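You operate a simulated robot arm through the tools that you are given. There is no shell and no other tool. Be economical: measure what you need, move in short steps, check, and stop when the job is done.

Carry out the task below with a simulated robot arm. There is one attempt and no reset: what you move stays moved.

## Task
Wipe the smudge off the swing mirror, tilt it upright and tighten its knob.
Fine: use the purple cloth and put it back; loosen the knob to tilt. What is to be rubbed or washed off counts as gone when no trace of it is left.

It is judged by the outcome, as a careful person would: the job done as asked, and still so three seconds after it is handed in. It fails if anything else is knocked over, pushed out of place, dropped, spilled or broken. Flat cloth is picked up by pressing the open fingertips on it (5 to 10 N) and closing them slowly along it; thin cloth reads only 2 to 8 mm in the jaws.

## Robot
A 7-joint arm with a two-finger parallel gripper, fixed in place. Base frame: the origin is at the foot of the arm, x ahead of it, y to its left, z up; the work surface is at about z = 0.76. Lengths are in m, angles in rad, forces in N, time in s.
With the tool pointing down near the work surface it reaches from about 0.3 to 0.7 m from the base axis. Its first joint turns from -1.152 to 1.152 rad. Payload 1.57 kg.
The TCP is the grasp point between the finger pads, 0.03 m short of the fingertips. In the tool frame z runs along the fingers and y along their closing line. Largest opening 0.11 m; finger width 0.024, thickness 0.012; the body of the gripper, 0.048 by 0.112 m, starts 0.078 m behind the TCP.
Orientation is told as [roll, pitch, yaw] about the base's x, y, z axes, in that order, counted from this pose: with the fingers straight down and closing along the base's y, the tool's x points along the base's -x, its y along +y and its z along -z.

## Interface
- The arm moves only by the tool move_arm. Its argument "deltas" is a list of rows, each a list of 3 entries, a list of its own where there are three numbers: the gripper command, from -1 (fully open) to 1 (shut), values between in proportion, then the shift along the tool's x, y, z in m, then the turn, a rotation vector about the tool's x, y, z in rad. In form: [[hand, [dx, dy, dz], [ax, ay, az]], ...]. A call has 1 to 12 rows; each row is the pose to reach, as a shift and turn from the pose commanded when the call began, along the tool's axes at that moment. Rows are played at 5 a second. More than 0.05 m and 0.15 rad between two rows, or a gripper value outside its range, and nothing of the call is played. A pose out of reach is approached as far as the arm can. The call stops where the force on the tool passes 90 N (or 10 N more than at its start, if that is more) or the arm is blocked; 0.2 s more then pass. The fingers move at their own pace (about 0.108 m/s each) and stop on an object; they squeeze with about 32 N. The grip force told is the motor's: it shows also when the fingers shut on nothing. Time passes only in rows, and 0.2 s behind the last, so rows that repeat a pose let the fingers close. It gives the time, the measured TCP pose, the force on the tool (base axes), the opening and the grip force at its end, in the units of the frame above (readings bear some noise), with the torque about the TCP (base axes, N m) and any sound that the robot's microphone picked up.
- Cameras (640 x 400 px; columns grow to the right, rows downward): "scene" is fixed at [0.1494, -0.3773, 1.4145]; the picture's right is [0.86, -0.51, 0.00], its down [-0.25, -0.42, -0.87] and it looks along [0.44, 0.75, -0.49] (base axes); focal length 347 px, centre (320, 200). "wrist" rides on the gripper at [0.07, 0.016, -0.141] in the tool frame; the picture's right is [-0.23, 0.97, 0.00], its down [-0.85, -0.20, -0.48] and it looks along [-0.47, -0.11, 0.88] (tool axes); focal length 222 px, centre (320, 200). There is no depth. A picture from a camera that has moved, and an enlarged one, comes with that camera's place and axes in the base frame and with its lens. The place of the scene camera against the robot may be out by one fixed shift of up to 0.012 m in any direction.
- snapshot(camera): a new picture of that camera. The clock stands still meanwhile.
- inspect(camera, box): a new picture of the part [left, top, right, bottom] of that camera's present view, enlarged. The clock stands still meanwhile.
- hand_in(): hands the job in; it is judged then, once.

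Go step by step. Nothing tells you positions but the pictures and the camera data: compare them with the known pose of the tool, close in by small moves and look again before you grip or let go. The budget is 120 turns and 64 pictures, counting those below and the enlarged ones. Unless the task says otherwise, let go and move clear before handing in, and close with one line.

The tools are called after ">>>" by a JSON object that holds its "method" and its "body". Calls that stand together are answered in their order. move_arm: Moves the arm, as the interface text tells. Its arguments: {"type":"object","properties":{"deltas":{"type":"array"}},"required":["deltas"]} The other tools are called the same way: snapshot (camera) takes a picture; inspect (camera, box) takes an enlarged picture of a part of a camera's view; hand_in () hands the job in.

At the start:

```text
time_s: 0.0
tcp_pos: [0.3337, 0.2068, 1.2219]
ee_rot: [-0.002, 0.0, 0.0]
ft_force: [0.4, 0.0, 0.4]
moment: [-0.05, 0.04, 0.0]
gripper_width: 0.11
gripper_force: 0.1
```

scene: 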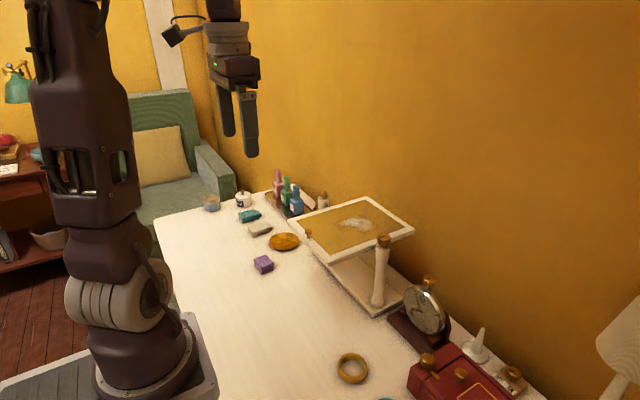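
wrist: 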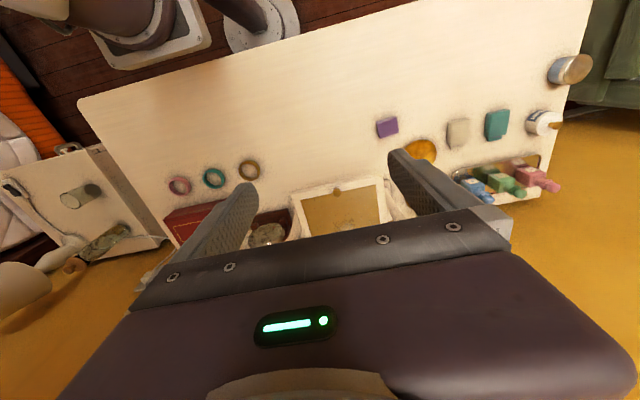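

The mirror lies tilted almost flat with a pale smudge on its glass; a purple folded cloth lies on the table, and a knob seems to be at the top of the post. I'll look at these enlarged.

>>> {"method": "inspect", "body": {"camera": "scene", "box": [270, 180, 430, 330]}}

>>> {"method": "inspect", "body": {"camera": "scene", "box": [190, 160, 350, 290]}}

>>> {"method": "inspect", "body": {"camera": "wrist", "box": [240, 100, 460, 240]}}

```text
2.67 times, centred on (350, 255) of scene
camera zoom: at [0.1494, -0.3773, 1.4145], right [0.86, -0.51, 0.0], down [-0.25, -0.42, -0.87], along [0.44, 0.75, -0.49], focal length 926 px, centre (240, 53)
```

zoom: 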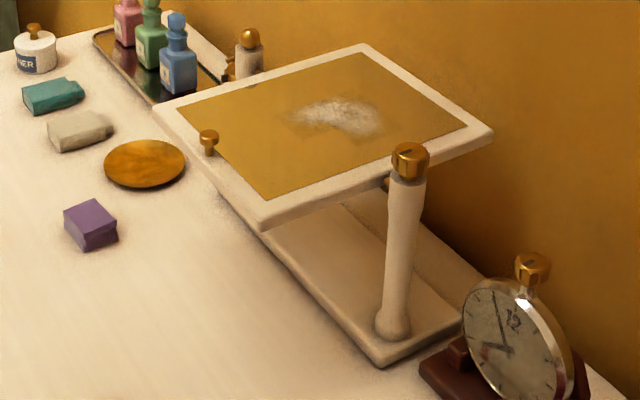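

```text
3.08 times, centred on (270, 225) of scene
camera zoom: at [0.1494, -0.3773, 1.4145], right [0.86, -0.51, 0.0], down [-0.25, -0.42, -0.87], along [0.44, 0.75, -0.49], focal length 1068 px, centre (474, 123)
```

zoom: 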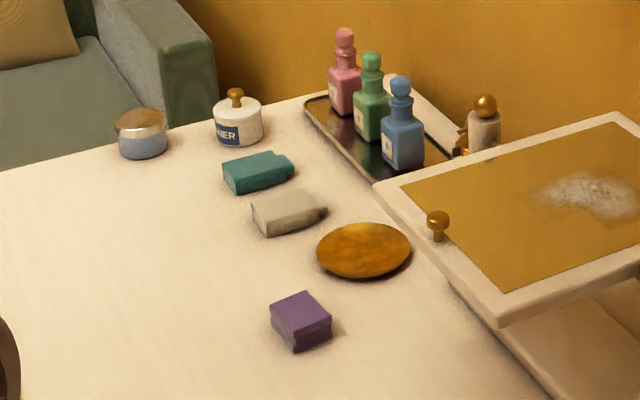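

```text
2.86 times, centred on (350, 170) of wrist
camera zoom: at [0.263, 0.2226, 1.3638], right [0.23, 0.97, 0.0], down [0.85, -0.2, 0.48], along [0.47, -0.11, -0.88], focal length 635 px, centre (234, 286)
```

zoom: 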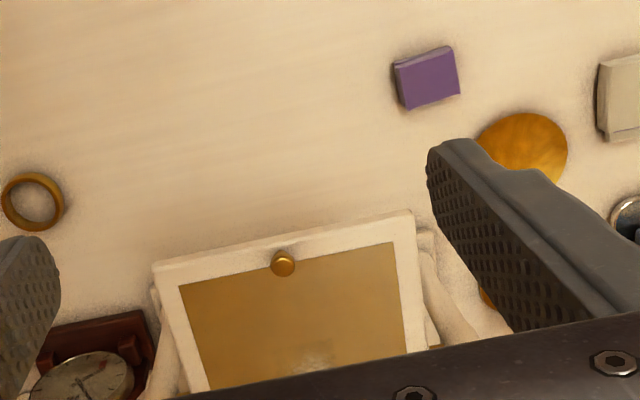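

The purple pad comes out at about (0.405, 0.364) with its edges along x and y. The mirror is near-flat at z≈0.94, x 0.46–0.70, y 0.11–0.31, and the knob caps the right post near (0.584, 0.088, 0.96). I'll go above the pad first.

>>> {"method": "move_arm", "body": {"deltas": [[-1, [-0.01, 0.025, 0.04], [0, 0, 0]], [-1, [-0.022, 0.05, 0.08], [0, 0, 0]], [-1, [-0.034, 0.075, 0.12], [0, 0, 0]], [-1, [-0.046, 0.1, 0.16], [0, 0, 0]], [-1, [-0.056, 0.125, 0.2], [0, 0, 0]], [-1, [-0.064, 0.142, 0.24], [0, 0, 0]], [-1, [-0.071, 0.157, 0.28], [0, 0, 0]], [-1, [-0.071, 0.157, 0.31], [0, 0, 0]], [-1, [-0.071, 0.157, 0.31], [0, 0, 0]]]}}

>>> {"method": "snapshot", "body": {"camera": "wrist"}}

```text
time_s: 2.0
tcp_pos: [0.4057, 0.3633, 0.9118]
ee_rot: [-0.001, 0.002, 0.001]
ft_force: [-1.0, 0.1, 0.2]
moment: [0.02, -0.03, 0.02]
gripper_width: 0.1101
gripper_force: 0.0
```

```text
58 pictures are left
camera wrist: at [0.3343, 0.3798, 1.0534], right [0.23, 0.97, 0.0], down [0.85, -0.2, 0.48], along [0.47, -0.11, -0.88], focal length 222 px, centre (320, 200)
```

wrist: 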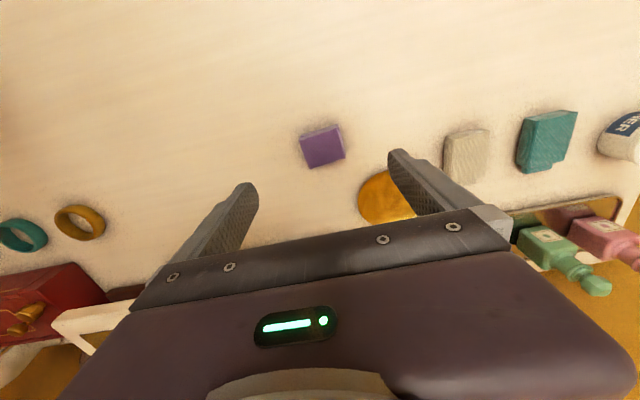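

>>> {"method": "inspect", "body": {"camera": "wrist", "box": [270, 100, 370, 190]}}

>>> {"method": "inspect", "body": {"camera": "scene", "box": [235, 235, 295, 285]}}

```text
4.44 times, centred on (320, 145) of wrist
camera zoom: at [0.3343, 0.3798, 1.0534], right [0.23, 0.97, 0.0], down [0.85, -0.2, 0.48], along [0.47, -0.11, -0.88], focal length 987 px, centre (320, 444)
```

zoom: 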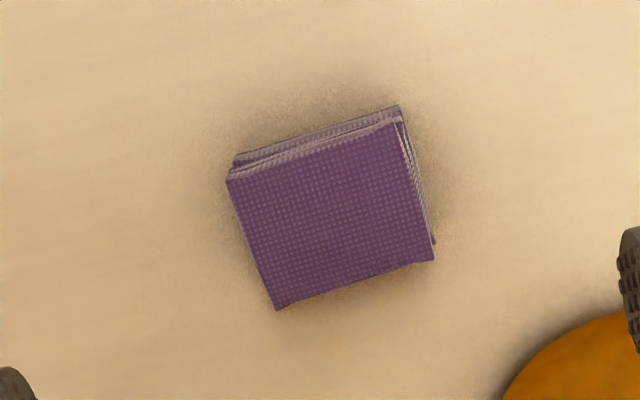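

```text
8.00 times, centred on (265, 260) of scene
camera zoom: at [0.1494, -0.3773, 1.4145], right [0.86, -0.51, 0.0], down [-0.25, -0.42, -0.87], along [0.44, 0.75, -0.49], focal length 2777 px, centre (760, -280)
```

zoom: 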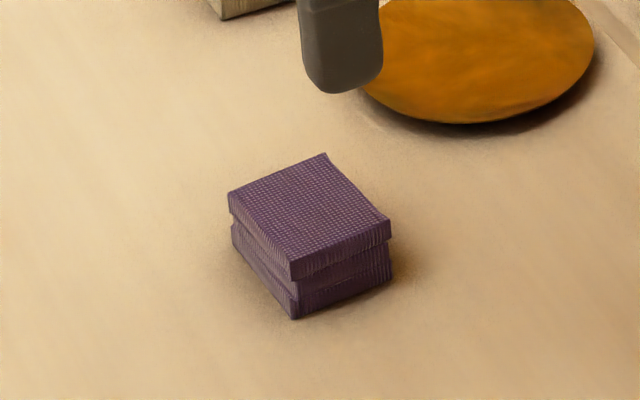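

The pad is about 5 x 4 cm and 2.3 cm high. I'll lower over it, leave about 8 mm of cloth below the fingertips, and close.

>>> {"method": "move_arm", "body": {"deltas": [[-1, [-0.002, 0.003, 0.04], [0, 0, 0]], [-1, [-0.002, 0.003, 0.08], [0, 0, 0]], [-1, [-0.002, 0.003, 0.1], [0, 0, 0]], [-1, [-0.002, 0.003, 0.113], [0, 0, 0]], [-1, [-0.002, 0.003, 0.113], [0, 0, 0]]]}}

>>> {"method": "inspect", "body": {"camera": "scene", "box": [215, 210, 315, 290]}}

```text
time_s: 3.2
tcp_pos: [0.4056, 0.3667, 0.7993]
ee_rot: [-0.001, -0.001, -0.001]
ft_force: [-0.3, 0.2, -0.9]
moment: [-0.04, 0.0, 0.01]
gripper_width: 0.1101
gripper_force: 0.0
```

```text
5.00 times, centred on (265, 250) of scene
camera zoom: at [0.1494, -0.3773, 1.4145], right [0.86, -0.51, 0.0], down [-0.25, -0.42, -0.87], along [0.44, 0.75, -0.49], focal length 1736 px, centre (595, -50)
```

zoom: 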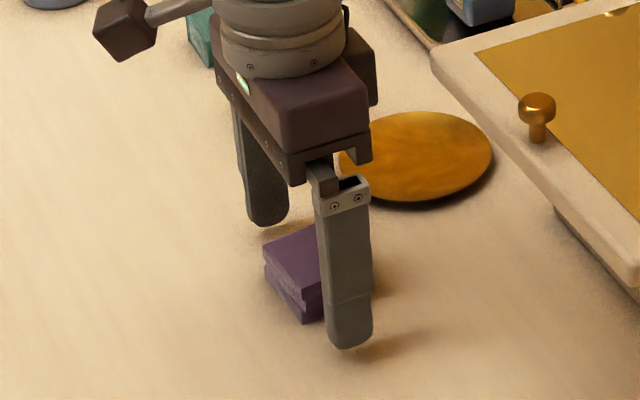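

>>> {"method": "move_arm", "body": {"deltas": [[0, [0, 0, 0], [0, 0, 0]], [0.3, [0, 0, 0], [0, 0, 0]], [1, [0, 0, 0], [0, 0, 0]], [1, [0, 0, 0], [0, 0, 0]], [1, [0, 0, 0], [0, 0, 0]]]}}

>>> {"method": "inspect", "body": {"camera": "scene", "box": [215, 210, 315, 290]}}

```text
time_s: 4.4
tcp_pos: [0.4063, 0.3662, 0.8003]
ee_rot: [0.001, 0.001, 0.0]
ft_force: [0.3, -0.3, 0.0]
moment: [-0.02, 0.03, -0.03]
gripper_width: 0.052
gripper_force: 32.1
```

```text
5.00 times, centred on (265, 250) of scene
camera zoom: at [0.1494, -0.3773, 1.4145], right [0.86, -0.51, 0.0], down [-0.25, -0.42, -0.87], along [0.44, 0.75, -0.49], focal length 1736 px, centre (595, -50)
```

zoom: 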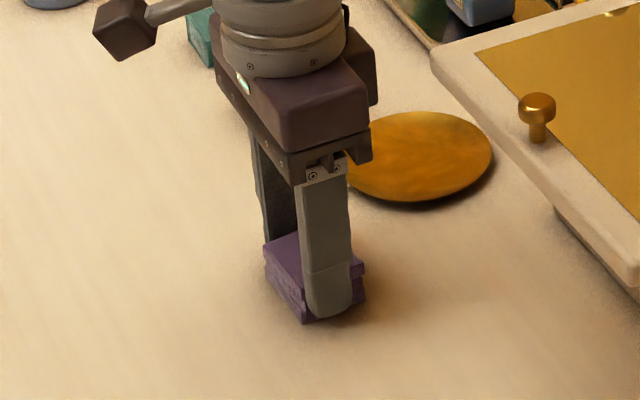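

The pad is gripped (52 mm), original pose TCP (0.406, 0.3665, 0.800). I'll lift it straight and carry it over the mirror.

>>> {"method": "move_arm", "body": {"deltas": [[1, [0, 0, -0.04], [0, 0, 0]], [1, [0, 0, -0.08], [0, 0, 0]], [1, [0, 0, -0.12], [0, 0, 0]], [1, [0, 0, -0.16], [0, 0, 0]], [1, [0, 0, -0.2], [0, 0, 0]], [1, [0, 0, -0.24], [0, 0, 0]], [1, [-0.036, -0.034, -0.24], [0, 0, 0]], [1, [-0.072, -0.068, -0.24], [0, 0, 0]], [1, [-0.108, -0.102, -0.24], [0, 0, 0]], [1, [-0.144, -0.136, -0.24], [0, 0, 0]], [1, [-0.175, -0.17, -0.24], [0, 0, 0]], [1, [-0.175, -0.17, -0.24], [0, 0, 0]]]}}

>>> {"method": "snapshot", "body": {"camera": "wrist"}}

>>> {"method": "snapshot", "body": {"camera": "scene"}}

```text
time_s: 7.0
tcp_pos: [0.5822, 0.1945, 1.0392]
ee_rot: [-0.001, 0.0, -0.001]
ft_force: [-0.9, 0.7, -0.8]
moment: [-0.01, -0.02, 0.03]
gripper_width: 0.0515
gripper_force: 31.8
```

```text
53 pictures are left
camera wrist: at [0.5112, 0.212, 1.1804], right [0.23, 0.97, 0.0], down [0.85, -0.2, 0.48], along [0.47, -0.11, -0.88], focal length 222 px, centre (320, 200)
```

wrist: 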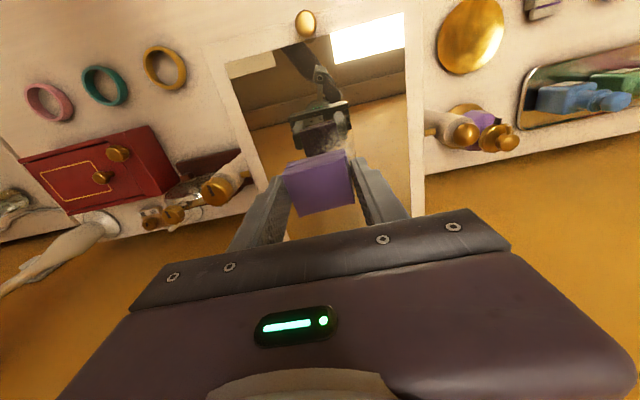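

```text
52 pictures are left
```

scene: 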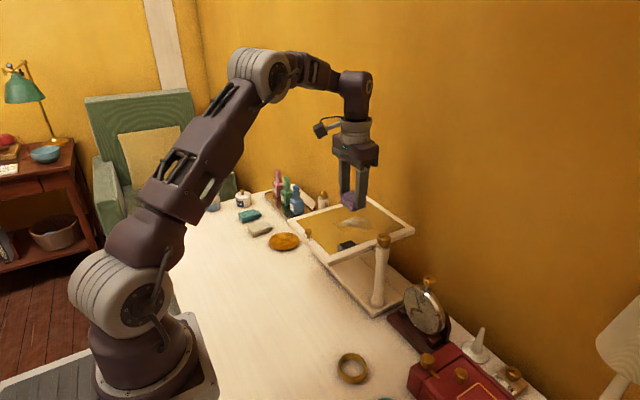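

>>> {"method": "inspect", "body": {"camera": "wrist", "box": [410, 70, 540, 170]}}

>>> {"method": "inspect", "body": {"camera": "wrist", "box": [130, 100, 290, 250]}}

>>> {"method": "inspect", "body": {"camera": "scene", "box": [280, 180, 420, 290]}}

```text
4.00 times, centred on (475, 120) of wrist
camera zoom: at [0.5112, 0.212, 1.1804], right [0.23, 0.97, 0.0], down [0.85, -0.2, 0.48], along [0.47, -0.11, -0.88], focal length 888 px, centre (-300, 520)
```

zoom: 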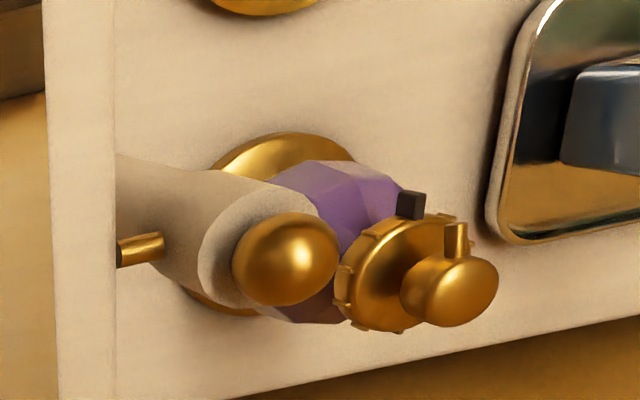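

```text
2.67 times, centred on (210, 175) of wrist
camera zoom: at [0.5112, 0.212, 1.1804], right [0.23, 0.97, 0.0], down [0.85, -0.2, 0.48], along [0.47, -0.11, -0.88], focal length 592 px, centre (613, 267)
```

zoom: 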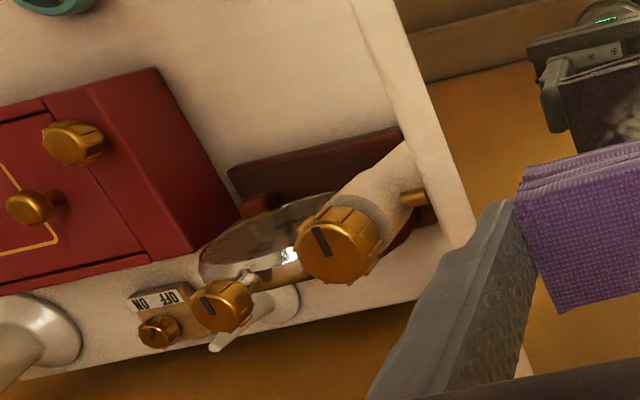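

```text
3.64 times, centred on (350, 235) of scene
camera zoom: at [0.1494, -0.3773, 1.4145], right [0.86, -0.51, 0.0], down [-0.25, -0.42, -0.87], along [0.44, 0.75, -0.49], focal length 1262 px, centre (211, 73)
```

zoom: 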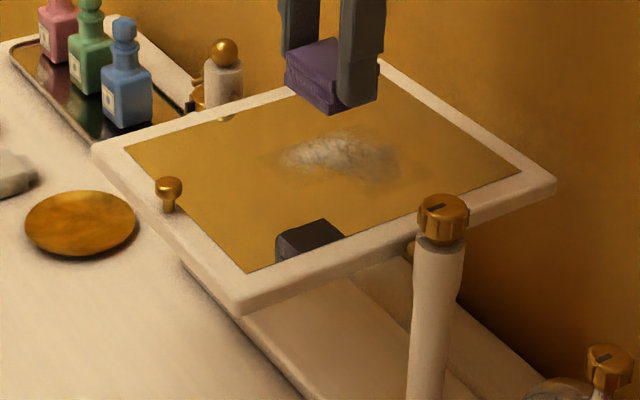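

The vertical-axis knob with a black pointer sits on the right post; the pad is just above the smudge. I'll lower gently until the pad touches.

>>> {"method": "move_arm", "body": {"deltas": [[1, [0, 0, 0.02], [0, 0, 0]], [1, [0, 0, 0.04], [0, 0, 0]], [1, [0, 0, 0.052], [0, 0, 0]], [1, [0, 0, 0.052], [0, 0, 0]]]}}

>>> {"method": "inspect", "body": {"camera": "scene", "box": [300, 160, 420, 250]}}

```text
time_s: 8.0
tcp_pos: [0.5811, 0.1966, 0.987]
ee_rot: [0.0, 0.0, -0.001]
ft_force: [-0.2, -0.1, -0.5]
moment: [0.01, -0.01, 0.01]
gripper_width: 0.0511
gripper_force: 32.2
```

```text
4.44 times, centred on (360, 205) of scene
camera zoom: at [0.1494, -0.3773, 1.4145], right [0.86, -0.51, 0.0], down [-0.25, -0.42, -0.87], along [0.44, 0.75, -0.49], focal length 1543 px, centre (142, 178)
```

zoom: 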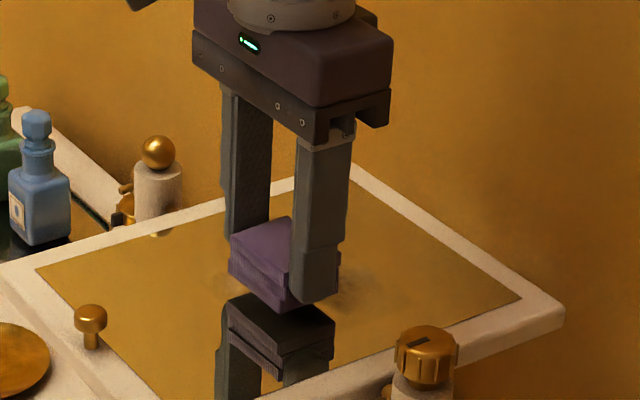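

>>> {"method": "move_arm", "body": {"deltas": [[1, [0, 0, 0.006], [0, 0, 0]], [1, [0, 0, 0.006], [0, 0, 0]]]}}

>>> {"method": "move_arm", "body": {"deltas": [[1, [0, 0, 0.003], [0, 0, 0]], [1, [0, 0, 0.003], [0, 0, 0]]]}}

```text
time_s: 8.6
tcp_pos: [0.5811, 0.1966, 0.9813]
ee_rot: [0.001, 0.0, 0.001]
ft_force: [0.3, 0.4, -0.3]
moment: [-0.01, 0.01, 0.01]
gripper_width: 0.0513
gripper_force: 32.2
```

```text
time_s: 9.2
tcp_pos: [0.5819, 0.1964, 0.9782]
ee_rot: [0.001, 0.0, 0.0]
ft_force: [-0.2, 0.0, 0.2]
moment: [0.01, -0.02, -0.01]
gripper_width: 0.0513
gripper_force: 31.8
```

>>> {"method": "move_arm", "body": {"deltas": [[1, [0, 0, 0.003], [0, 0, 0]], [1, [0, 0, 0.003], [0, 0, 0]]]}}

>>> {"method": "move_arm", "body": {"deltas": [[1, [0, 0, 0.002], [0, 0, 0]], [1, [0, 0, 0.002], [0, 0, 0]]]}}

>>> {"method": "inspect", "body": {"camera": "scene", "box": [300, 160, 420, 250]}}

```text
time_s: 9.8
tcp_pos: [0.582, 0.197, 0.9772]
ee_rot: [0.001, -0.003, 0.0]
ft_force: [-5.5, -0.6, 25.4]
moment: [-0.09, 0.2, 0.07]
gripper_width: 0.051
gripper_force: 31.8
```

```text
time_s: 10.4
tcp_pos: [0.5823, 0.197, 0.9759]
ee_rot: [0.002, -0.005, 0.001]
ft_force: [-6.6, 0.2, 47.7]
moment: [-0.03, 0.01, 0.18]
gripper_width: 0.0507
gripper_force: 32.0
```

```text
4.44 times, centred on (360, 205) of scene
camera zoom: at [0.1483, -0.3776, 1.4145], right [0.86, -0.51, 0.0], down [-0.25, -0.42, -0.87], along [0.44, 0.75, -0.49], focal length 1543 px, centre (142, 178)
```

zoom: 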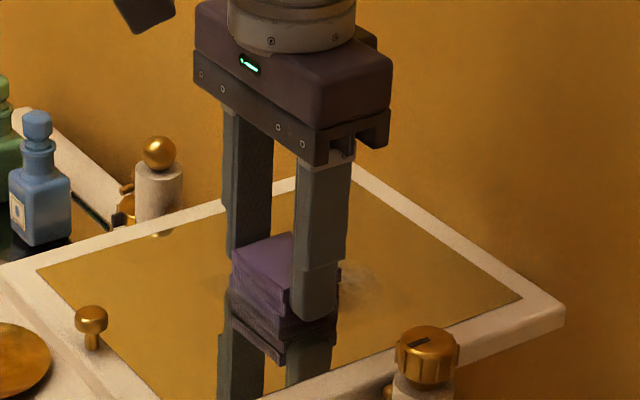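

Contact begins at TCP z≈0.9775; that press was too firm, so I'll ease to about 10 N and test a short stroke in x to learn the slope.

>>> {"method": "move_arm", "body": {"deltas": [[1, [0, 0, -0.0033], [0, 0, 0]], [1, [0, 0, -0.0033], [0, 0, 0]]]}}

>>> {"method": "move_arm", "body": {"deltas": [[1, [-0.007, 0, 0], [0, 0, 0]], [1, [-0.015, 0, 0], [0, 0, 0]], [1, [-0.015, 0, 0], [0, 0, 0]]]}}

```text
time_s: 11.0
tcp_pos: [0.5808, 0.1963, 0.977]
ee_rot: [0.001, 0.002, -0.001]
ft_force: [5.9, 3.1, 12.9]
moment: [0.27, -0.4, -0.04]
gripper_width: 0.0507
gripper_force: 31.8
```

```text
time_s: 11.8
tcp_pos: [0.5969, 0.197, 0.9764]
ee_rot: [0.0, 0.002, -0.001]
ft_force: [-1.3, 0.1, 0.6]
moment: [0.04, 0.01, 0.04]
gripper_width: 0.0507
gripper_force: 31.8
```

>>> {"method": "move_arm", "body": {"deltas": [[1, [0, 0, 0.001], [0, 0, 0]], [1, [0, 0, 0.001], [0, 0, 0]]]}}

>>> {"method": "inspect", "body": {"camera": "scene", "box": [270, 170, 430, 280]}}

```text
time_s: 12.4
tcp_pos: [0.596, 0.1962, 0.9765]
ee_rot: [-0.001, 0.0, 0.001]
ft_force: [-3.5, -0.9, 9.0]
moment: [0.01, 0.15, 0.03]
gripper_width: 0.0508
gripper_force: 32.3
```

```text
3.64 times, centred on (350, 225) of scene
camera zoom: at [0.1492, -0.3773, 1.4145], right [0.86, -0.51, 0.0], down [-0.25, -0.42, -0.87], along [0.44, 0.75, -0.49], focal length 1262 px, centre (211, 109)
```

zoom: 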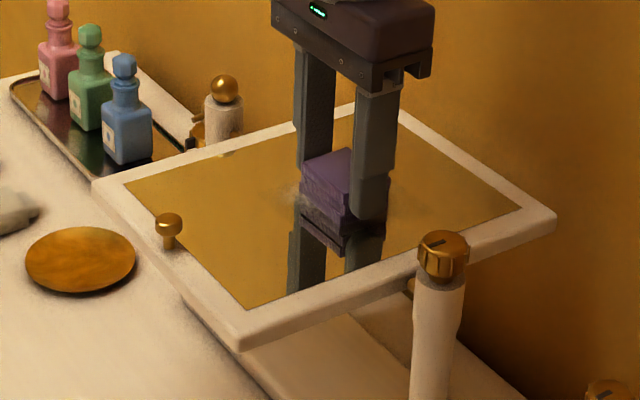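

Now at 9 N. I'll stroke back toward the robot over the smudge and check the force at the end.

>>> {"method": "move_arm", "body": {"deltas": [[1, [0.012, 0, 0], [0, 0, 0]], [1, [0.024, 0, 0], [0, 0, 0]], [1, [0.036, 0, 0], [0, 0, 0]], [1, [0.048, 0, 0], [0, 0, 0]], [1, [0.055, 0, 0], [0, 0, 0]]]}}

>>> {"method": "move_arm", "body": {"deltas": [[1, [-0.015, 0, 0], [0, 0, 0]], [1, [-0.03, 0, 0], [0, 0, 0]], [1, [-0.045, 0, 0], [0, 0, 0]], [1, [-0.06, 0, 0], [0, 0, 0]], [1, [-0.075, 0, 0], [0, 0, 0]], [1, [-0.09, 0, 0], [0, 0, 0]]]}}

>>> {"method": "inspect", "body": {"camera": "scene", "box": [270, 170, 430, 280]}}

```text
time_s: 13.6
tcp_pos: [0.5403, 0.1965, 0.9745]
ee_rot: [0.0, 0.0, -0.002]
ft_force: [1.8, 0.6, 5.7]
moment: [0.01, -0.21, -0.01]
gripper_width: 0.0509
gripper_force: 32.1
```

```text
time_s: 15.0
tcp_pos: [0.6311, 0.1954, 0.9759]
ee_rot: [0.002, 0.0, -0.002]
ft_force: [-4.1, 1.1, 9.5]
moment: [0.11, 0.18, -0.01]
gripper_width: 0.0506
gripper_force: 32.0
```

```text
3.64 times, centred on (350, 225) of scene
camera zoom: at [0.1491, -0.3773, 1.4145], right [0.86, -0.51, 0.0], down [-0.25, -0.42, -0.87], along [0.44, 0.75, -0.49], focal length 1262 px, centre (211, 109)
```

zoom: 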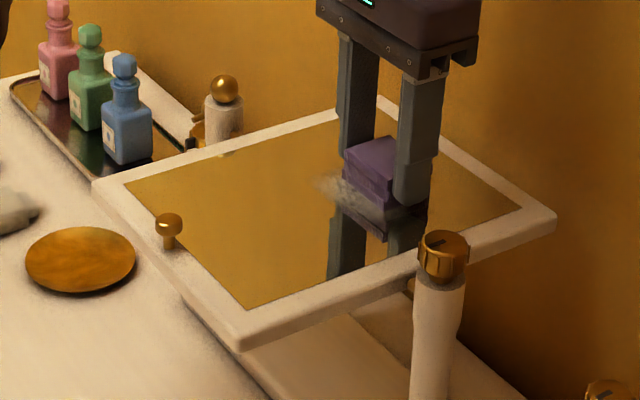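

>>> {"method": "move_arm", "body": {"deltas": [[1, [0, 0.012, 0], [0, 0, 0]], [1, [0, 0.024, 0], [0, 0, 0]], [1, [0.018, 0.024, 0], [0, 0, 0]], [1, [0.036, 0.024, 0], [0, 0, 0]], [1, [0.054, 0.024, 0.0], [0, 0, 0]], [1, [0.072, 0.024, 0.0], [0, 0, 0]], [1, [0.09, 0.024, 0.0], [0, 0, 0]], [1, [0.09, 0.012, 0.0], [0, 0, 0]], [1, [0.09, 0.0, 0.0], [0, 0, 0]]]}}

>>> {"method": "move_arm", "body": {"deltas": [[1, [-0.018, 0, 0], [0, 0, 0]], [1, [-0.036, 0, 0], [0, 0, 0]], [1, [-0.054, 0, 0], [0, 0, 0]], [1, [-0.072, 0, 0], [0, 0, 0]], [1, [-0.09, 0, 0], [0, 0, 0]], [1, [-0.09, -0.012, 0], [0, 0, 0]], [1, [-0.09, -0.024, 0], [0, 0, 0]], [1, [-0.072, -0.024, 0], [0, 0, 0]], [1, [-0.054, -0.024, 0], [0, 0, 0]], [1, [-0.036, -0.024, 0], [0, 0, 0]], [1, [-0.018, -0.024, 0], [0, 0, 0]], [1, [0, -0.024, 0], [0, 0, 0]]]}}

>>> {"method": "inspect", "body": {"camera": "scene", "box": [270, 170, 430, 280]}}

```text
time_s: 17.0
tcp_pos: [0.5408, 0.1961, 0.975]
ee_rot: [0.0, 0.001, 0.002]
ft_force: [-0.4, 1.8, 3.0]
moment: [0.11, -0.05, 0.06]
gripper_width: 0.0507
gripper_force: 32.1
```

```text
time_s: 19.6
tcp_pos: [0.5414, 0.1722, 0.9762]
ee_rot: [0.002, 0.001, 0.001]
ft_force: [-0.2, 0.6, -0.3]
moment: [-0.01, 0.0, -0.01]
gripper_width: 0.0506
gripper_force: 31.4
```

```text
3.64 times, centred on (350, 225) of scene
camera zoom: at [0.1494, -0.3773, 1.4145], right [0.86, -0.51, 0.0], down [-0.25, -0.42, -0.87], along [0.44, 0.75, -0.49], focal length 1262 px, centre (211, 109)
```

zoom: 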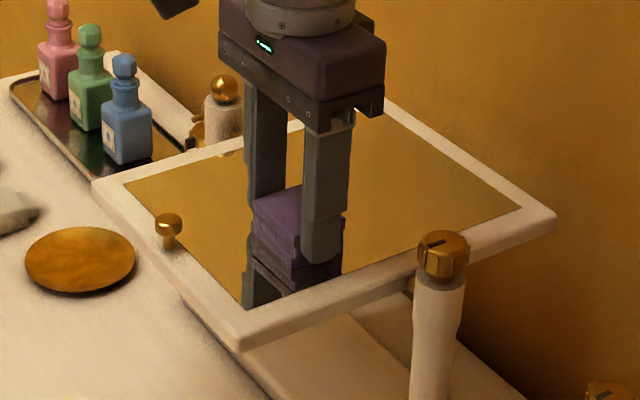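

The visible glass looks clean. I'll lift the pad and inspect closely.

>>> {"method": "move_arm", "body": {"deltas": [[1, [0, 0, -0.04], [0, 0, 0]], [1, [0.0, 0.03, -0.08], [0, 0, 0]], [1, [0.03, 0.06, -0.1], [0, 0, 0]], [1, [0.06, 0.09, -0.1], [0, 0, 0]], [1, [0.06, 0.09, -0.1], [0, 0, 0]]]}}

>>> {"method": "inspect", "body": {"camera": "scene", "box": [285, 190, 425, 280]}}

>>> {"method": "snapshot", "body": {"camera": "wrist"}}

```text
time_s: 20.8
tcp_pos: [0.4816, 0.2631, 1.0756]
ee_rot: [-0.001, 0.001, 0.0]
ft_force: [0.5, 0.5, -0.5]
moment: [0.0, 0.0, 0.01]
gripper_width: 0.0506
gripper_force: 32.0
```

```text
4.44 times, centred on (355, 235) of scene
camera zoom: at [0.1494, -0.3772, 1.4145], right [0.86, -0.51, 0.0], down [-0.25, -0.42, -0.87], along [0.44, 0.75, -0.49], focal length 1543 px, centre (164, 44)
```

zoom: 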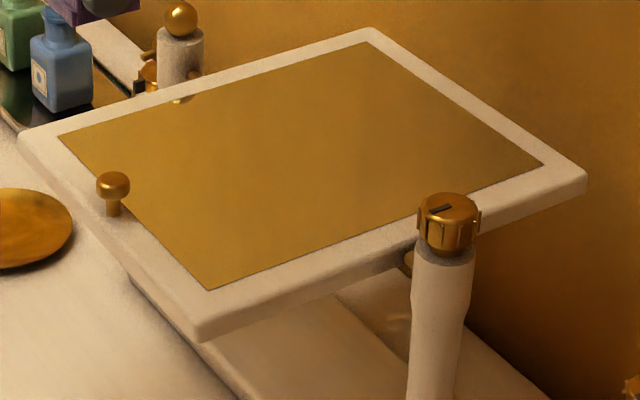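

```text
42 pictures are left
camera wrist: at [0.4109, 0.2784, 1.2172], right [0.23, 0.97, 0.0], down [0.85, -0.2, 0.48], along [0.47, -0.11, -0.88], focal length 222 px, centre (320, 200)
```

wrist: 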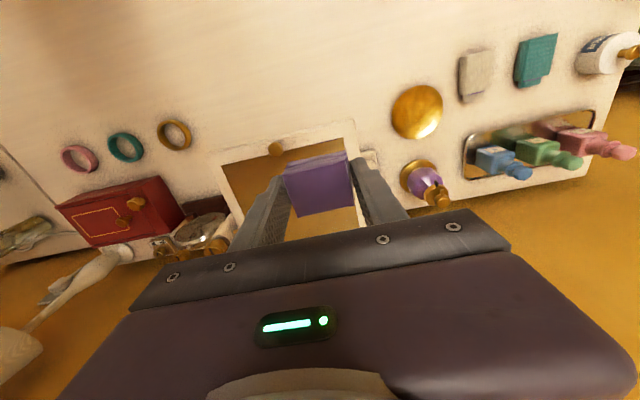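

>>> {"method": "inspect", "body": {"camera": "scene", "box": [325, 200, 395, 245]}}

```text
8.89 times, centred on (360, 222) of scene
camera zoom: at [0.1494, -0.3772, 1.4145], right [0.86, -0.51, 0.0], down [-0.25, -0.42, -0.87], along [0.44, 0.75, -0.49], focal length 3085 px, centre (-36, 0)
```

zoom: 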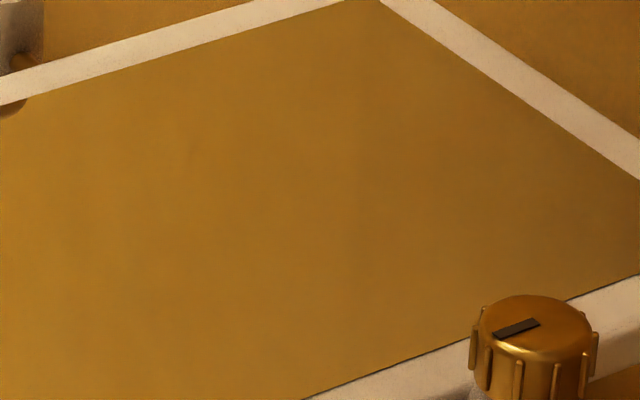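

Looks clean against the wall's reflection. To be sure I'll view it with the wrist camera from another angle.

>>> {"method": "move_arm", "body": {"deltas": [[1, [0, 0.03, -0.035], [0, 0, 0]], [1, [0, 0.06, -0.07], [0, 0, 0]], [1, [0.01, 0.09, -0.1], [0, 0, 0]], [1, [0.02, 0.115, -0.125], [0, 0, 0]], [1, [0.02, 0.115, -0.125], [0, 0, 0]]]}}

>>> {"method": "inspect", "body": {"camera": "wrist", "box": [180, 120, 300, 250]}}

```text
time_s: 22.0
tcp_pos: [0.4588, 0.3587, 1.185]
ee_rot: [0.0, 0.0, -0.001]
ft_force: [0.1, 0.2, 0.2]
moment: [-0.03, 0.01, 0.01]
gripper_width: 0.0507
gripper_force: 32.1
out of reach, approached as far as the arm can: row 4, 5
```

```text
3.08 times, centred on (240, 185) of wrist
camera zoom: at [0.3882, 0.3758, 1.3258], right [0.23, 0.97, 0.0], down [0.86, -0.2, 0.48], along [0.47, -0.11, -0.88], focal length 684 px, centre (566, 246)
```

zoom: 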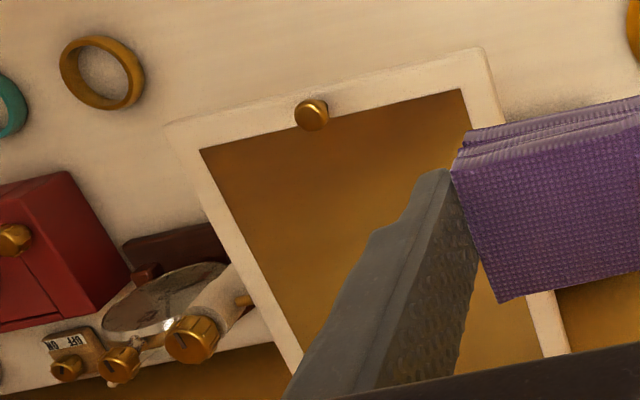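

The glass looks clean from this side too. Now I return the pad to its place.

>>> {"method": "move_arm", "body": {"deltas": [[1, [0.02, 0.004, 0.04], [0, 0, 0]], [1, [0.04, 0.008, 0.08], [0, 0, 0]], [1, [0.053, 0.008, 0.12], [0, 0, 0]], [1, [0.053, 0.008, 0.16], [0, 0, 0]], [1, [0.053, 0.008, 0.2], [0, 0, 0]], [1, [0.053, 0.008, 0.24], [0, 0, 0]], [1, [0.053, 0.008, 0.28], [0, 0, 0]], [1, [0.053, 0.008, 0.32], [0, 0, 0]], [1, [0.053, 0.008, 0.36], [0, 0, 0]], [1, [0.053, 0.008, 0.36], [0, 0, 0]]]}}

```text
time_s: 24.2
tcp_pos: [0.4069, 0.3692, 0.8247]
ee_rot: [0.0, 0.001, 0.001]
ft_force: [-0.7, 0.2, -0.4]
moment: [-0.04, 0.03, -0.05]
gripper_width: 0.0507
gripper_force: 32.3
```

>>> {"method": "move_arm", "body": {"deltas": [[1, [0.001, -0.002, 0.012], [0, 0, 0]], [1, [0.001, -0.002, 0.0235], [0, 0, 0]], [1, [0.001, -0.002, 0.0235], [0, 0, 0]]]}}

>>> {"method": "inspect", "body": {"camera": "scene", "box": [235, 235, 295, 285]}}

```text
time_s: 25.0
tcp_pos: [0.4054, 0.3655, 0.8004]
ee_rot: [0.0, -0.001, 0.001]
ft_force: [-0.1, 0.7, -0.1]
moment: [0.01, -0.01, -0.01]
gripper_width: 0.0506
gripper_force: 31.6
```

```text
8.00 times, centred on (265, 260) of scene
camera zoom: at [0.1494, -0.3773, 1.4145], right [0.86, -0.51, 0.0], down [-0.25, -0.42, -0.87], along [0.44, 0.75, -0.49], focal length 2777 px, centre (760, -280)
```

zoom: 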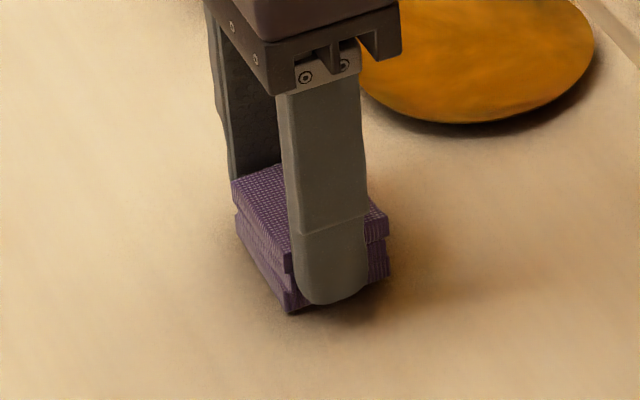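

Within a couple of millimetres of the table; I'll creep down until it touches.

>>> {"method": "move_arm", "body": {"deltas": [[1, [0, 0, 0.002], [0, 0, 0]], [1, [0, 0, 0.002], [0, 0, 0]]]}}

>>> {"method": "move_arm", "body": {"deltas": [[1, [0, 0, 0.0012], [0, 0, 0]], [1, [0, 0, 0.0012], [0, 0, 0]]]}}

```text
time_s: 25.6
tcp_pos: [0.4057, 0.3666, 0.8001]
ee_rot: [-0.001, -0.002, 0.0]
ft_force: [0.4, 0.4, -0.9]
moment: [-0.01, -0.02, 0.02]
gripper_width: 0.0504
gripper_force: 31.7
```

```text
time_s: 26.2
tcp_pos: [0.405, 0.3669, 0.7979]
ee_rot: [0.0, -0.001, 0.0]
ft_force: [-0.3, 0.6, -0.4]
moment: [-0.03, 0.0, 0.03]
gripper_width: 0.0507
gripper_force: 31.6
```

>>> {"method": "move_arm", "body": {"deltas": [[1, [0, 0, 0.002], [0, 0, 0]], [1, [0, 0, 0.002], [0, 0, 0]]]}}

```text
time_s: 26.8
tcp_pos: [0.4045, 0.3672, 0.7965]
ee_rot: [0.003, 0.0, 0.0]
ft_force: [-5.4, -5.1, 30.8]
moment: [-0.21, 0.3, -0.04]
gripper_width: 0.0506
gripper_force: 31.9
```

It's on the table. I'll ease up slightly, open and retreat straight up.

>>> {"method": "move_arm", "body": {"deltas": [[1, [0, 0, -0.002], [0, 0, 0]], [0.3, [0, 0, -0.002], [0, 0, 0]], [-0.3, [0, 0, -0.002], [0, 0, 0]], [-0.6, [0, 0, -0.002], [0, 0, 0]], [-0.6, [0, 0, -0.04], [0, 0, 0]], [-0.6, [0, 0, -0.08], [0, 0, 0]], [-0.6, [0, 0, -0.12], [0, 0, 0]], [-0.6, [0, 0, -0.16], [0, 0, 0]], [-0.6, [0, 0, -0.2], [0, 0, 0]], [-0.6, [0, 0, -0.24], [0, 0, 0]], [-0.6, [0, 0, -0.28], [0, 0, 0]]]}}

>>> {"method": "snapshot", "body": {"camera": "scene"}}

```text
time_s: 29.2
tcp_pos: [0.404, 0.3667, 1.0786]
ee_rot: [0.0, -0.001, -0.002]
ft_force: [0.4, -0.5, -0.4]
moment: [0.0, 0.0, 0.01]
gripper_width: 0.0878
gripper_force: 0.1
```

```text
38 pictures are left
```

scene: 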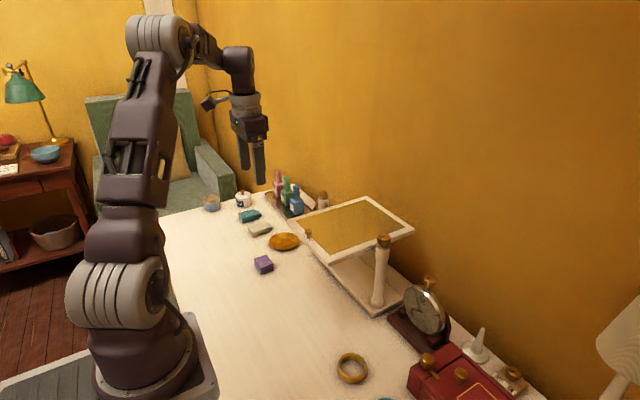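

The pad is back where it was. The knob's top centre triangulates to about (0.585, 0.0895, 0.974), ~37 mm wide; I'll come above it with the fingers turned to close roughly along x, so they stay clear of the mirror.

>>> {"method": "move_arm", "body": {"deltas": [[-0.6, [-0.02, -0.03, -0.01], [0, 0, -0.13]], [-0.6, [-0.04, -0.06, -0.02], [0, 0, -0.26]], [-0.6, [-0.06, -0.09, -0.02], [0, 0, -0.39]], [-0.6, [-0.08, -0.12, -0.02], [0, 0, -0.52]], [-0.6, [-0.1, -0.15, -0.02], [0, 0, -0.65]], [-0.6, [-0.12, -0.18, -0.02], [0, 0, -0.78]], [-0.6, [-0.14, -0.21, -0.02], [0, 0, -0.91]], [-0.6, [-0.16, -0.245, -0.02], [0, 0, -1.04]], [-0.6, [-0.181, -0.277, -0.02], [0, 0, -1.17]], [-0.6, [-0.181, -0.277, -0.02], [0, 0, -1.17]]]}}

>>> {"method": "snapshot", "body": {"camera": "wrist"}}

```text
time_s: 31.4
tcp_pos: [0.5863, 0.0883, 1.0958]
ee_rot: [0.0, 0.0, 1.171]
ft_force: [0.2, 0.1, 0.7]
moment: [0.0, 0.0, 0.0]
gripper_width: 0.0881
gripper_force: 0.1
```

```text
37 pictures are left
camera wrist: at [0.543, 0.031, 1.2375], right [-0.81, 0.59, 0.0], down [0.52, 0.71, 0.48], along [0.28, 0.39, -0.88], focal length 222 px, centre (320, 200)
```

wrist: 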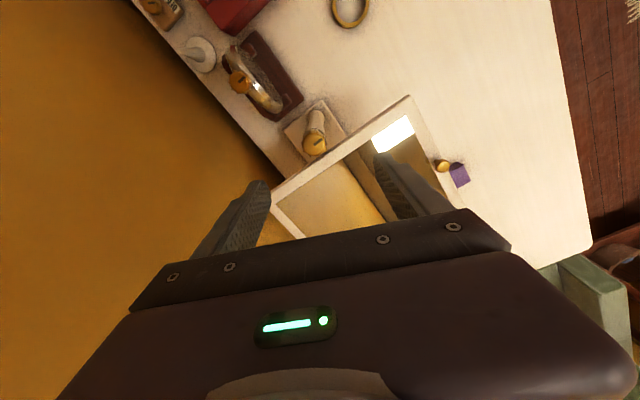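

>>> {"method": "inspect", "body": {"camera": "wrist", "box": [270, 90, 370, 190]}}

```text
4.00 times, centred on (320, 140) of wrist
camera zoom: at [0.543, 0.031, 1.2375], right [-0.81, 0.59, 0.0], down [0.52, 0.71, 0.48], along [0.28, 0.39, -0.88], focal length 888 px, centre (320, 440)
```

zoom: 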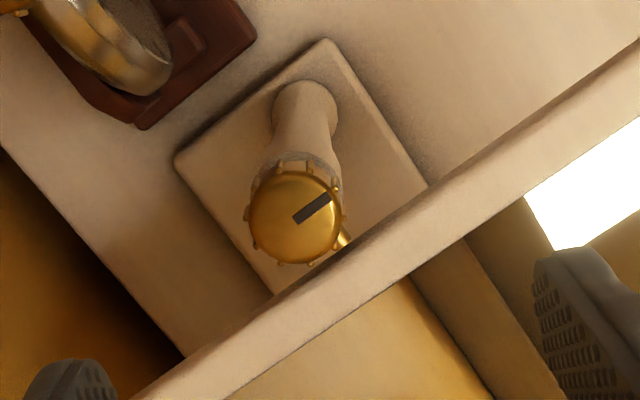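

The knob is about 29 mm wide, centred near (0.588, 0.084), top z≈0.972, with 17 mm to the mirror frame's edge. I'll descend around it.

>>> {"method": "move_arm", "body": {"deltas": [[-0.6, [0.0033, -0.0033, 0.03], [0, 0, 0]], [-0.6, [0.0033, -0.0033, 0.06], [0, 0, 0]], [-0.6, [0.0033, -0.0033, 0.09], [0, 0, 0]], [-0.6, [0.0033, -0.0033, 0.112], [0, 0, 0]], [-0.6, [0.0033, -0.0033, 0.112], [0, 0, 0]]]}}

>>> {"method": "inspect", "body": {"camera": "scene", "box": [330, 180, 450, 280]}}

>>> {"method": "inspect", "body": {"camera": "wrist", "box": [220, 130, 420, 270]}}

```text
time_s: 32.6
tcp_pos: [0.5881, 0.0855, 0.9842]
ee_rot: [0.001, 0.002, 1.169]
ft_force: [-0.5, 0.3, 0.0]
moment: [-0.04, 0.06, 0.0]
gripper_width: 0.0881
gripper_force: 0.0
```

```text
4.00 times, centred on (390, 230) of scene
camera zoom: at [0.1494, -0.3773, 1.4145], right [0.86, -0.51, 0.0], down [-0.25, -0.42, -0.87], along [0.44, 0.75, -0.49], focal length 1388 px, centre (40, 80)
```

zoom: 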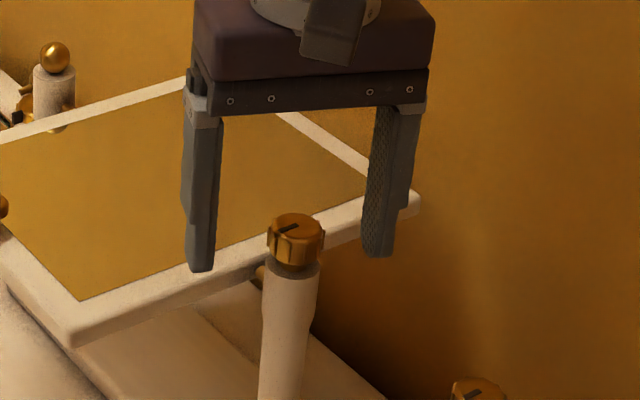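

```text
2.86 times, centred on (320, 200) of wrist
camera zoom: at [0.5446, 0.0267, 1.1256], right [-0.81, 0.59, 0.0], down [0.52, 0.71, 0.48], along [0.28, 0.39, -0.88], focal length 635 px, centre (320, 200)
```

zoom: 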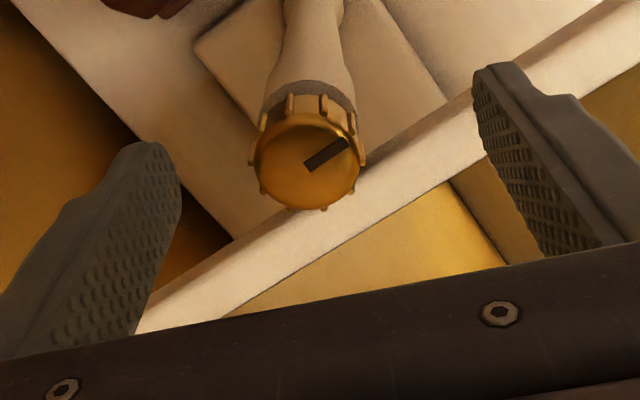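

Well placed; small correction, then close on the knob.

>>> {"method": "move_arm", "body": {"deltas": [[-0.3, [0.001, -0.002, 0.003], [0, 0, 0]], [0.1, [0.001, -0.002, 0.003], [0, 0, 0]], [0.3, [0.001, -0.002, 0.003], [0, 0, 0]], [1, [0.001, -0.002, 0.003], [0, 0, 0]], [1, [0.001, -0.002, 0.003], [0, 0, 0]], [1, [0.001, -0.002, 0.003], [0, 0, 0]]]}}

```text
time_s: 34.0
tcp_pos: [0.5907, 0.0829, 0.9808]
ee_rot: [-0.004, 0.001, 1.17]
ft_force: [13.9, -3.6, -6.6]
moment: [0.33, -0.37, 0.0]
gripper_width: 0.0294
gripper_force: 39.0
```

Gripped at 29 mm, slightly off-centre; I'll relieve the side load and turn counter-clockwise.

>>> {"method": "move_arm", "body": {"deltas": [[1, [0.0, -0.0018, -0.0005], [0, 0, 0]], [1, [0.0, -0.0018, -0.0005], [0, 0, -0.1]], [1, [0.0, -0.0018, -0.0005], [0, 0, -0.2]], [1, [0.0, -0.0018, -0.0005], [0, 0, -0.3]], [1, [0.0, -0.0018, -0.0005], [0, 0, -0.4]], [1, [0.0, -0.0018, -0.0005], [0, 0, -0.4]]]}}

>>> {"method": "inspect", "body": {"camera": "wrist", "box": [220, 130, 420, 270]}}

```text
time_s: 35.4
tcp_pos: [0.5885, 0.0823, 0.9813]
ee_rot: [0.0, 0.0, 1.571]
ft_force: [-9.1, -2.7, -7.2]
moment: [0.49, 0.25, 0.05]
gripper_width: 0.0299
gripper_force: 39.7
```

```text
2.86 times, centred on (320, 200) of wrist
camera zoom: at [0.5732, 0.0128, 1.1227], right [-0.97, 0.23, 0.0], down [0.2, 0.85, 0.48], along [0.11, 0.47, -0.88], focal length 635 px, centre (320, 200)
```

zoom: 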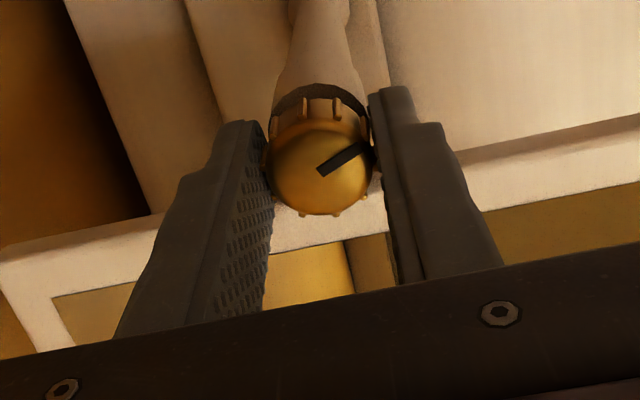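

The knob turns with the hand. I'll continue counter-clockwise.

>>> {"method": "move_arm", "body": {"deltas": [[1, [0, 0.0008, -0.0005], [0, 0, -0.12]], [1, [0, 0.0008, -0.0005], [0, 0, -0.24]], [1, [0, 0.0008, -0.0005], [0, 0, -0.36]], [1, [0, 0.0008, -0.0005], [0, 0, -0.48]], [1, [0, 0.0008, -0.0005], [0, 0, -0.6]], [1, [0, 0.0008, -0.0005], [0, 0, -0.72]], [1, [0, 0.0008, -0.0005], [0, 0, -0.84]], [1, [0, 0.0008, -0.0005], [0, 0, -0.84]]]}}

>>> {"method": "inspect", "body": {"camera": "wrist", "box": [220, 130, 420, 270]}}

>>> {"method": "inspect", "body": {"camera": "scene", "box": [280, 160, 450, 290]}}

```text
time_s: 37.2
tcp_pos: [0.5889, 0.0829, 0.9816]
ee_rot: [-0.001, 0.001, 2.412]
ft_force: [-7.4, -2.9, -13.9]
moment: [0.17, 0.43, 0.16]
gripper_width: 0.0296
gripper_force: 38.7
```

```text
2.86 times, centred on (320, 200) of wrist
camera zoom: at [0.63, 0.0234, 1.1232], right [-0.82, -0.57, 0.0], down [-0.5, 0.72, 0.48], along [-0.28, 0.39, -0.88], focal length 635 px, centre (320, 200)
```

zoom: 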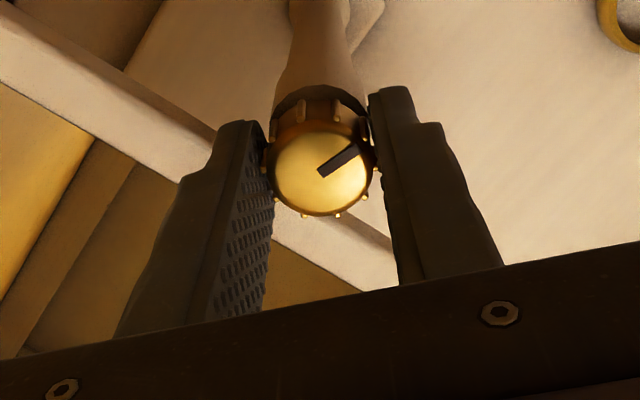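

```text
3.08 times, centred on (365, 225) of scene
camera zoom: at [0.1495, -0.3773, 1.4144], right [0.86, -0.51, 0.0], down [-0.25, -0.42, -0.87], along [0.44, 0.75, -0.49], focal length 1068 px, centre (182, 123)
```

zoom: 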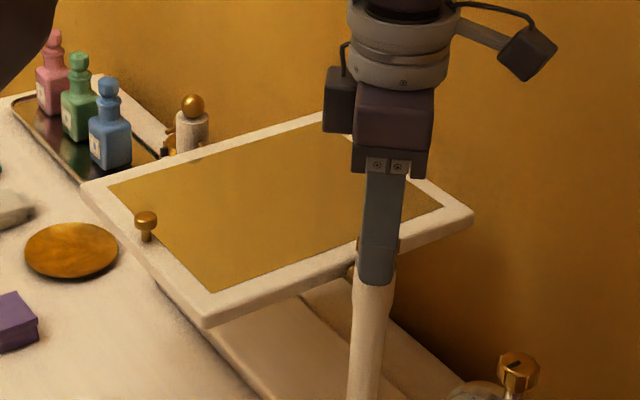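

>>> {"method": "move_arm", "body": {"deltas": [[1, [0, 0.0, 0.001], [0, 0, -0.12]], [1, [0, 0.0, 0.001], [0, 0, -0.24]], [1, [0, 0.0, 0.001], [0, 0, -0.36]], [1, [0, 0.0, 0.001], [0, 0, -0.36]]]}}

```text
time_s: 38.2
tcp_pos: [0.5892, 0.0822, 0.9816]
ee_rot: [0.001, 0.002, 2.773]
ft_force: [-15.3, -4.9, 15.7]
moment: [0.01, 0.86, -0.01]
gripper_width: 0.0296
gripper_force: 39.0
```

The knob has turned about 1.6 rad counter-clockwise. I'll release it, rise, and turn back to look at the mirror's pull on the near edge to test whether it swings freely.

>>> {"method": "move_arm", "body": {"deltas": [[0.3, [0, 0, 0], [0, 0, 0]], [0.1, [0, 0, 0], [0, 0, 0]], [0.1, [0, 0, 0], [0, 0, 0]], [0.1, [0, 0, -0.03], [0, 0, 0]], [0.1, [0, 0, -0.06], [0, 0, 0.14]], [0.1, [0, 0, -0.09], [0, 0, 0.28]], [0.1, [0, 0, -0.12], [0, 0, 0.42]], [0.1, [0, 0, -0.12], [0, 0, 0.56]], [0.1, [0, 0, -0.12], [0, 0, 0.7]], [0.1, [0, 0, -0.12], [0, 0, 0.84]], [0.1, [0, 0, -0.12], [0, 0, 0.98]], [0.1, [0, 0, -0.12], [0, 0, 1.12]]]}}

>>> {"method": "inspect", "body": {"camera": "scene", "box": [280, 180, 450, 310]}}

```text
time_s: 40.8
tcp_pos: [0.5915, 0.0815, 1.1009]
ee_rot: [-0.003, 0.001, 1.649]
ft_force: [-0.3, 0.2, -0.4]
moment: [-0.02, -0.04, 0.01]
gripper_width: 0.0494
gripper_force: 0.0
```

```text
3.08 times, centred on (365, 245) of scene
camera zoom: at [0.1494, -0.3773, 1.4145], right [0.86, -0.51, 0.0], down [-0.25, -0.42, -0.87], along [0.44, 0.75, -0.49], focal length 1068 px, centre (182, 62)
```

zoom: 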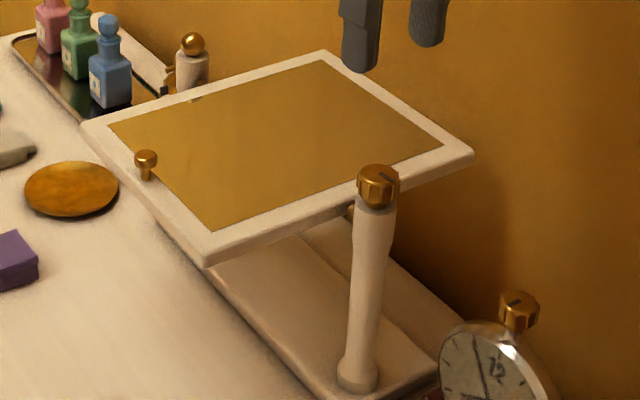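

>>> {"method": "move_arm", "body": {"deltas": [[0.1, [-0.01, 0.011, 0], [0, 0, 0.137]], [0.1, [-0.021, 0.023, 0], [0, 0, 0.275]], [0.1, [-0.032, 0.034, 0], [0, 0, 0.412]], [0.1, [-0.042, 0.046, 0], [0, 0, 0.55]], [0.1, [-0.053, 0.057, 0], [0, 0, 0.687]], [0.1, [-0.064, 0.068, 0], [0, 0, 0.825]], [0.1, [-0.074, 0.08, 0], [0, 0, 0.962]], [0.1, [-0.085, 0.091, 0], [0, 0, 1.1]], [0.1, [-0.095, 0.103, 0], [0, 0, 1.237]], [0.1, [-0.106, 0.114, 0], [0, 0, 1.375]], [0.1, [-0.117, 0.125, 0.02], [0, 0, 1.512]], [0.1, [-0.127, 0.137, 0.03], [0, 0, 1.649]]]}}

>>> {"method": "inspect", "body": {"camera": "wrist", "box": [220, 60, 440, 230]}}

```text
time_s: 43.4
tcp_pos: [0.4444, 0.1982, 1.0706]
ee_rot: [0.0, 0.0, -0.002]
ft_force: [1.0, -0.4, 0.5]
moment: [-0.01, -0.04, -0.03]
gripper_width: 0.0496
gripper_force: 0.1
```

```text
2.35 times, centred on (330, 145) of wrist
camera zoom: at [0.3728, 0.2148, 1.2123], right [0.23, 0.97, 0.0], down [0.85, -0.2, 0.48], along [0.47, -0.11, -0.88], focal length 523 px, centre (296, 329)
```

zoom: 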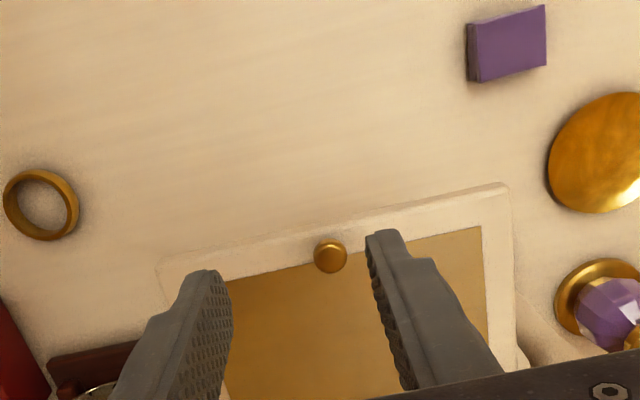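

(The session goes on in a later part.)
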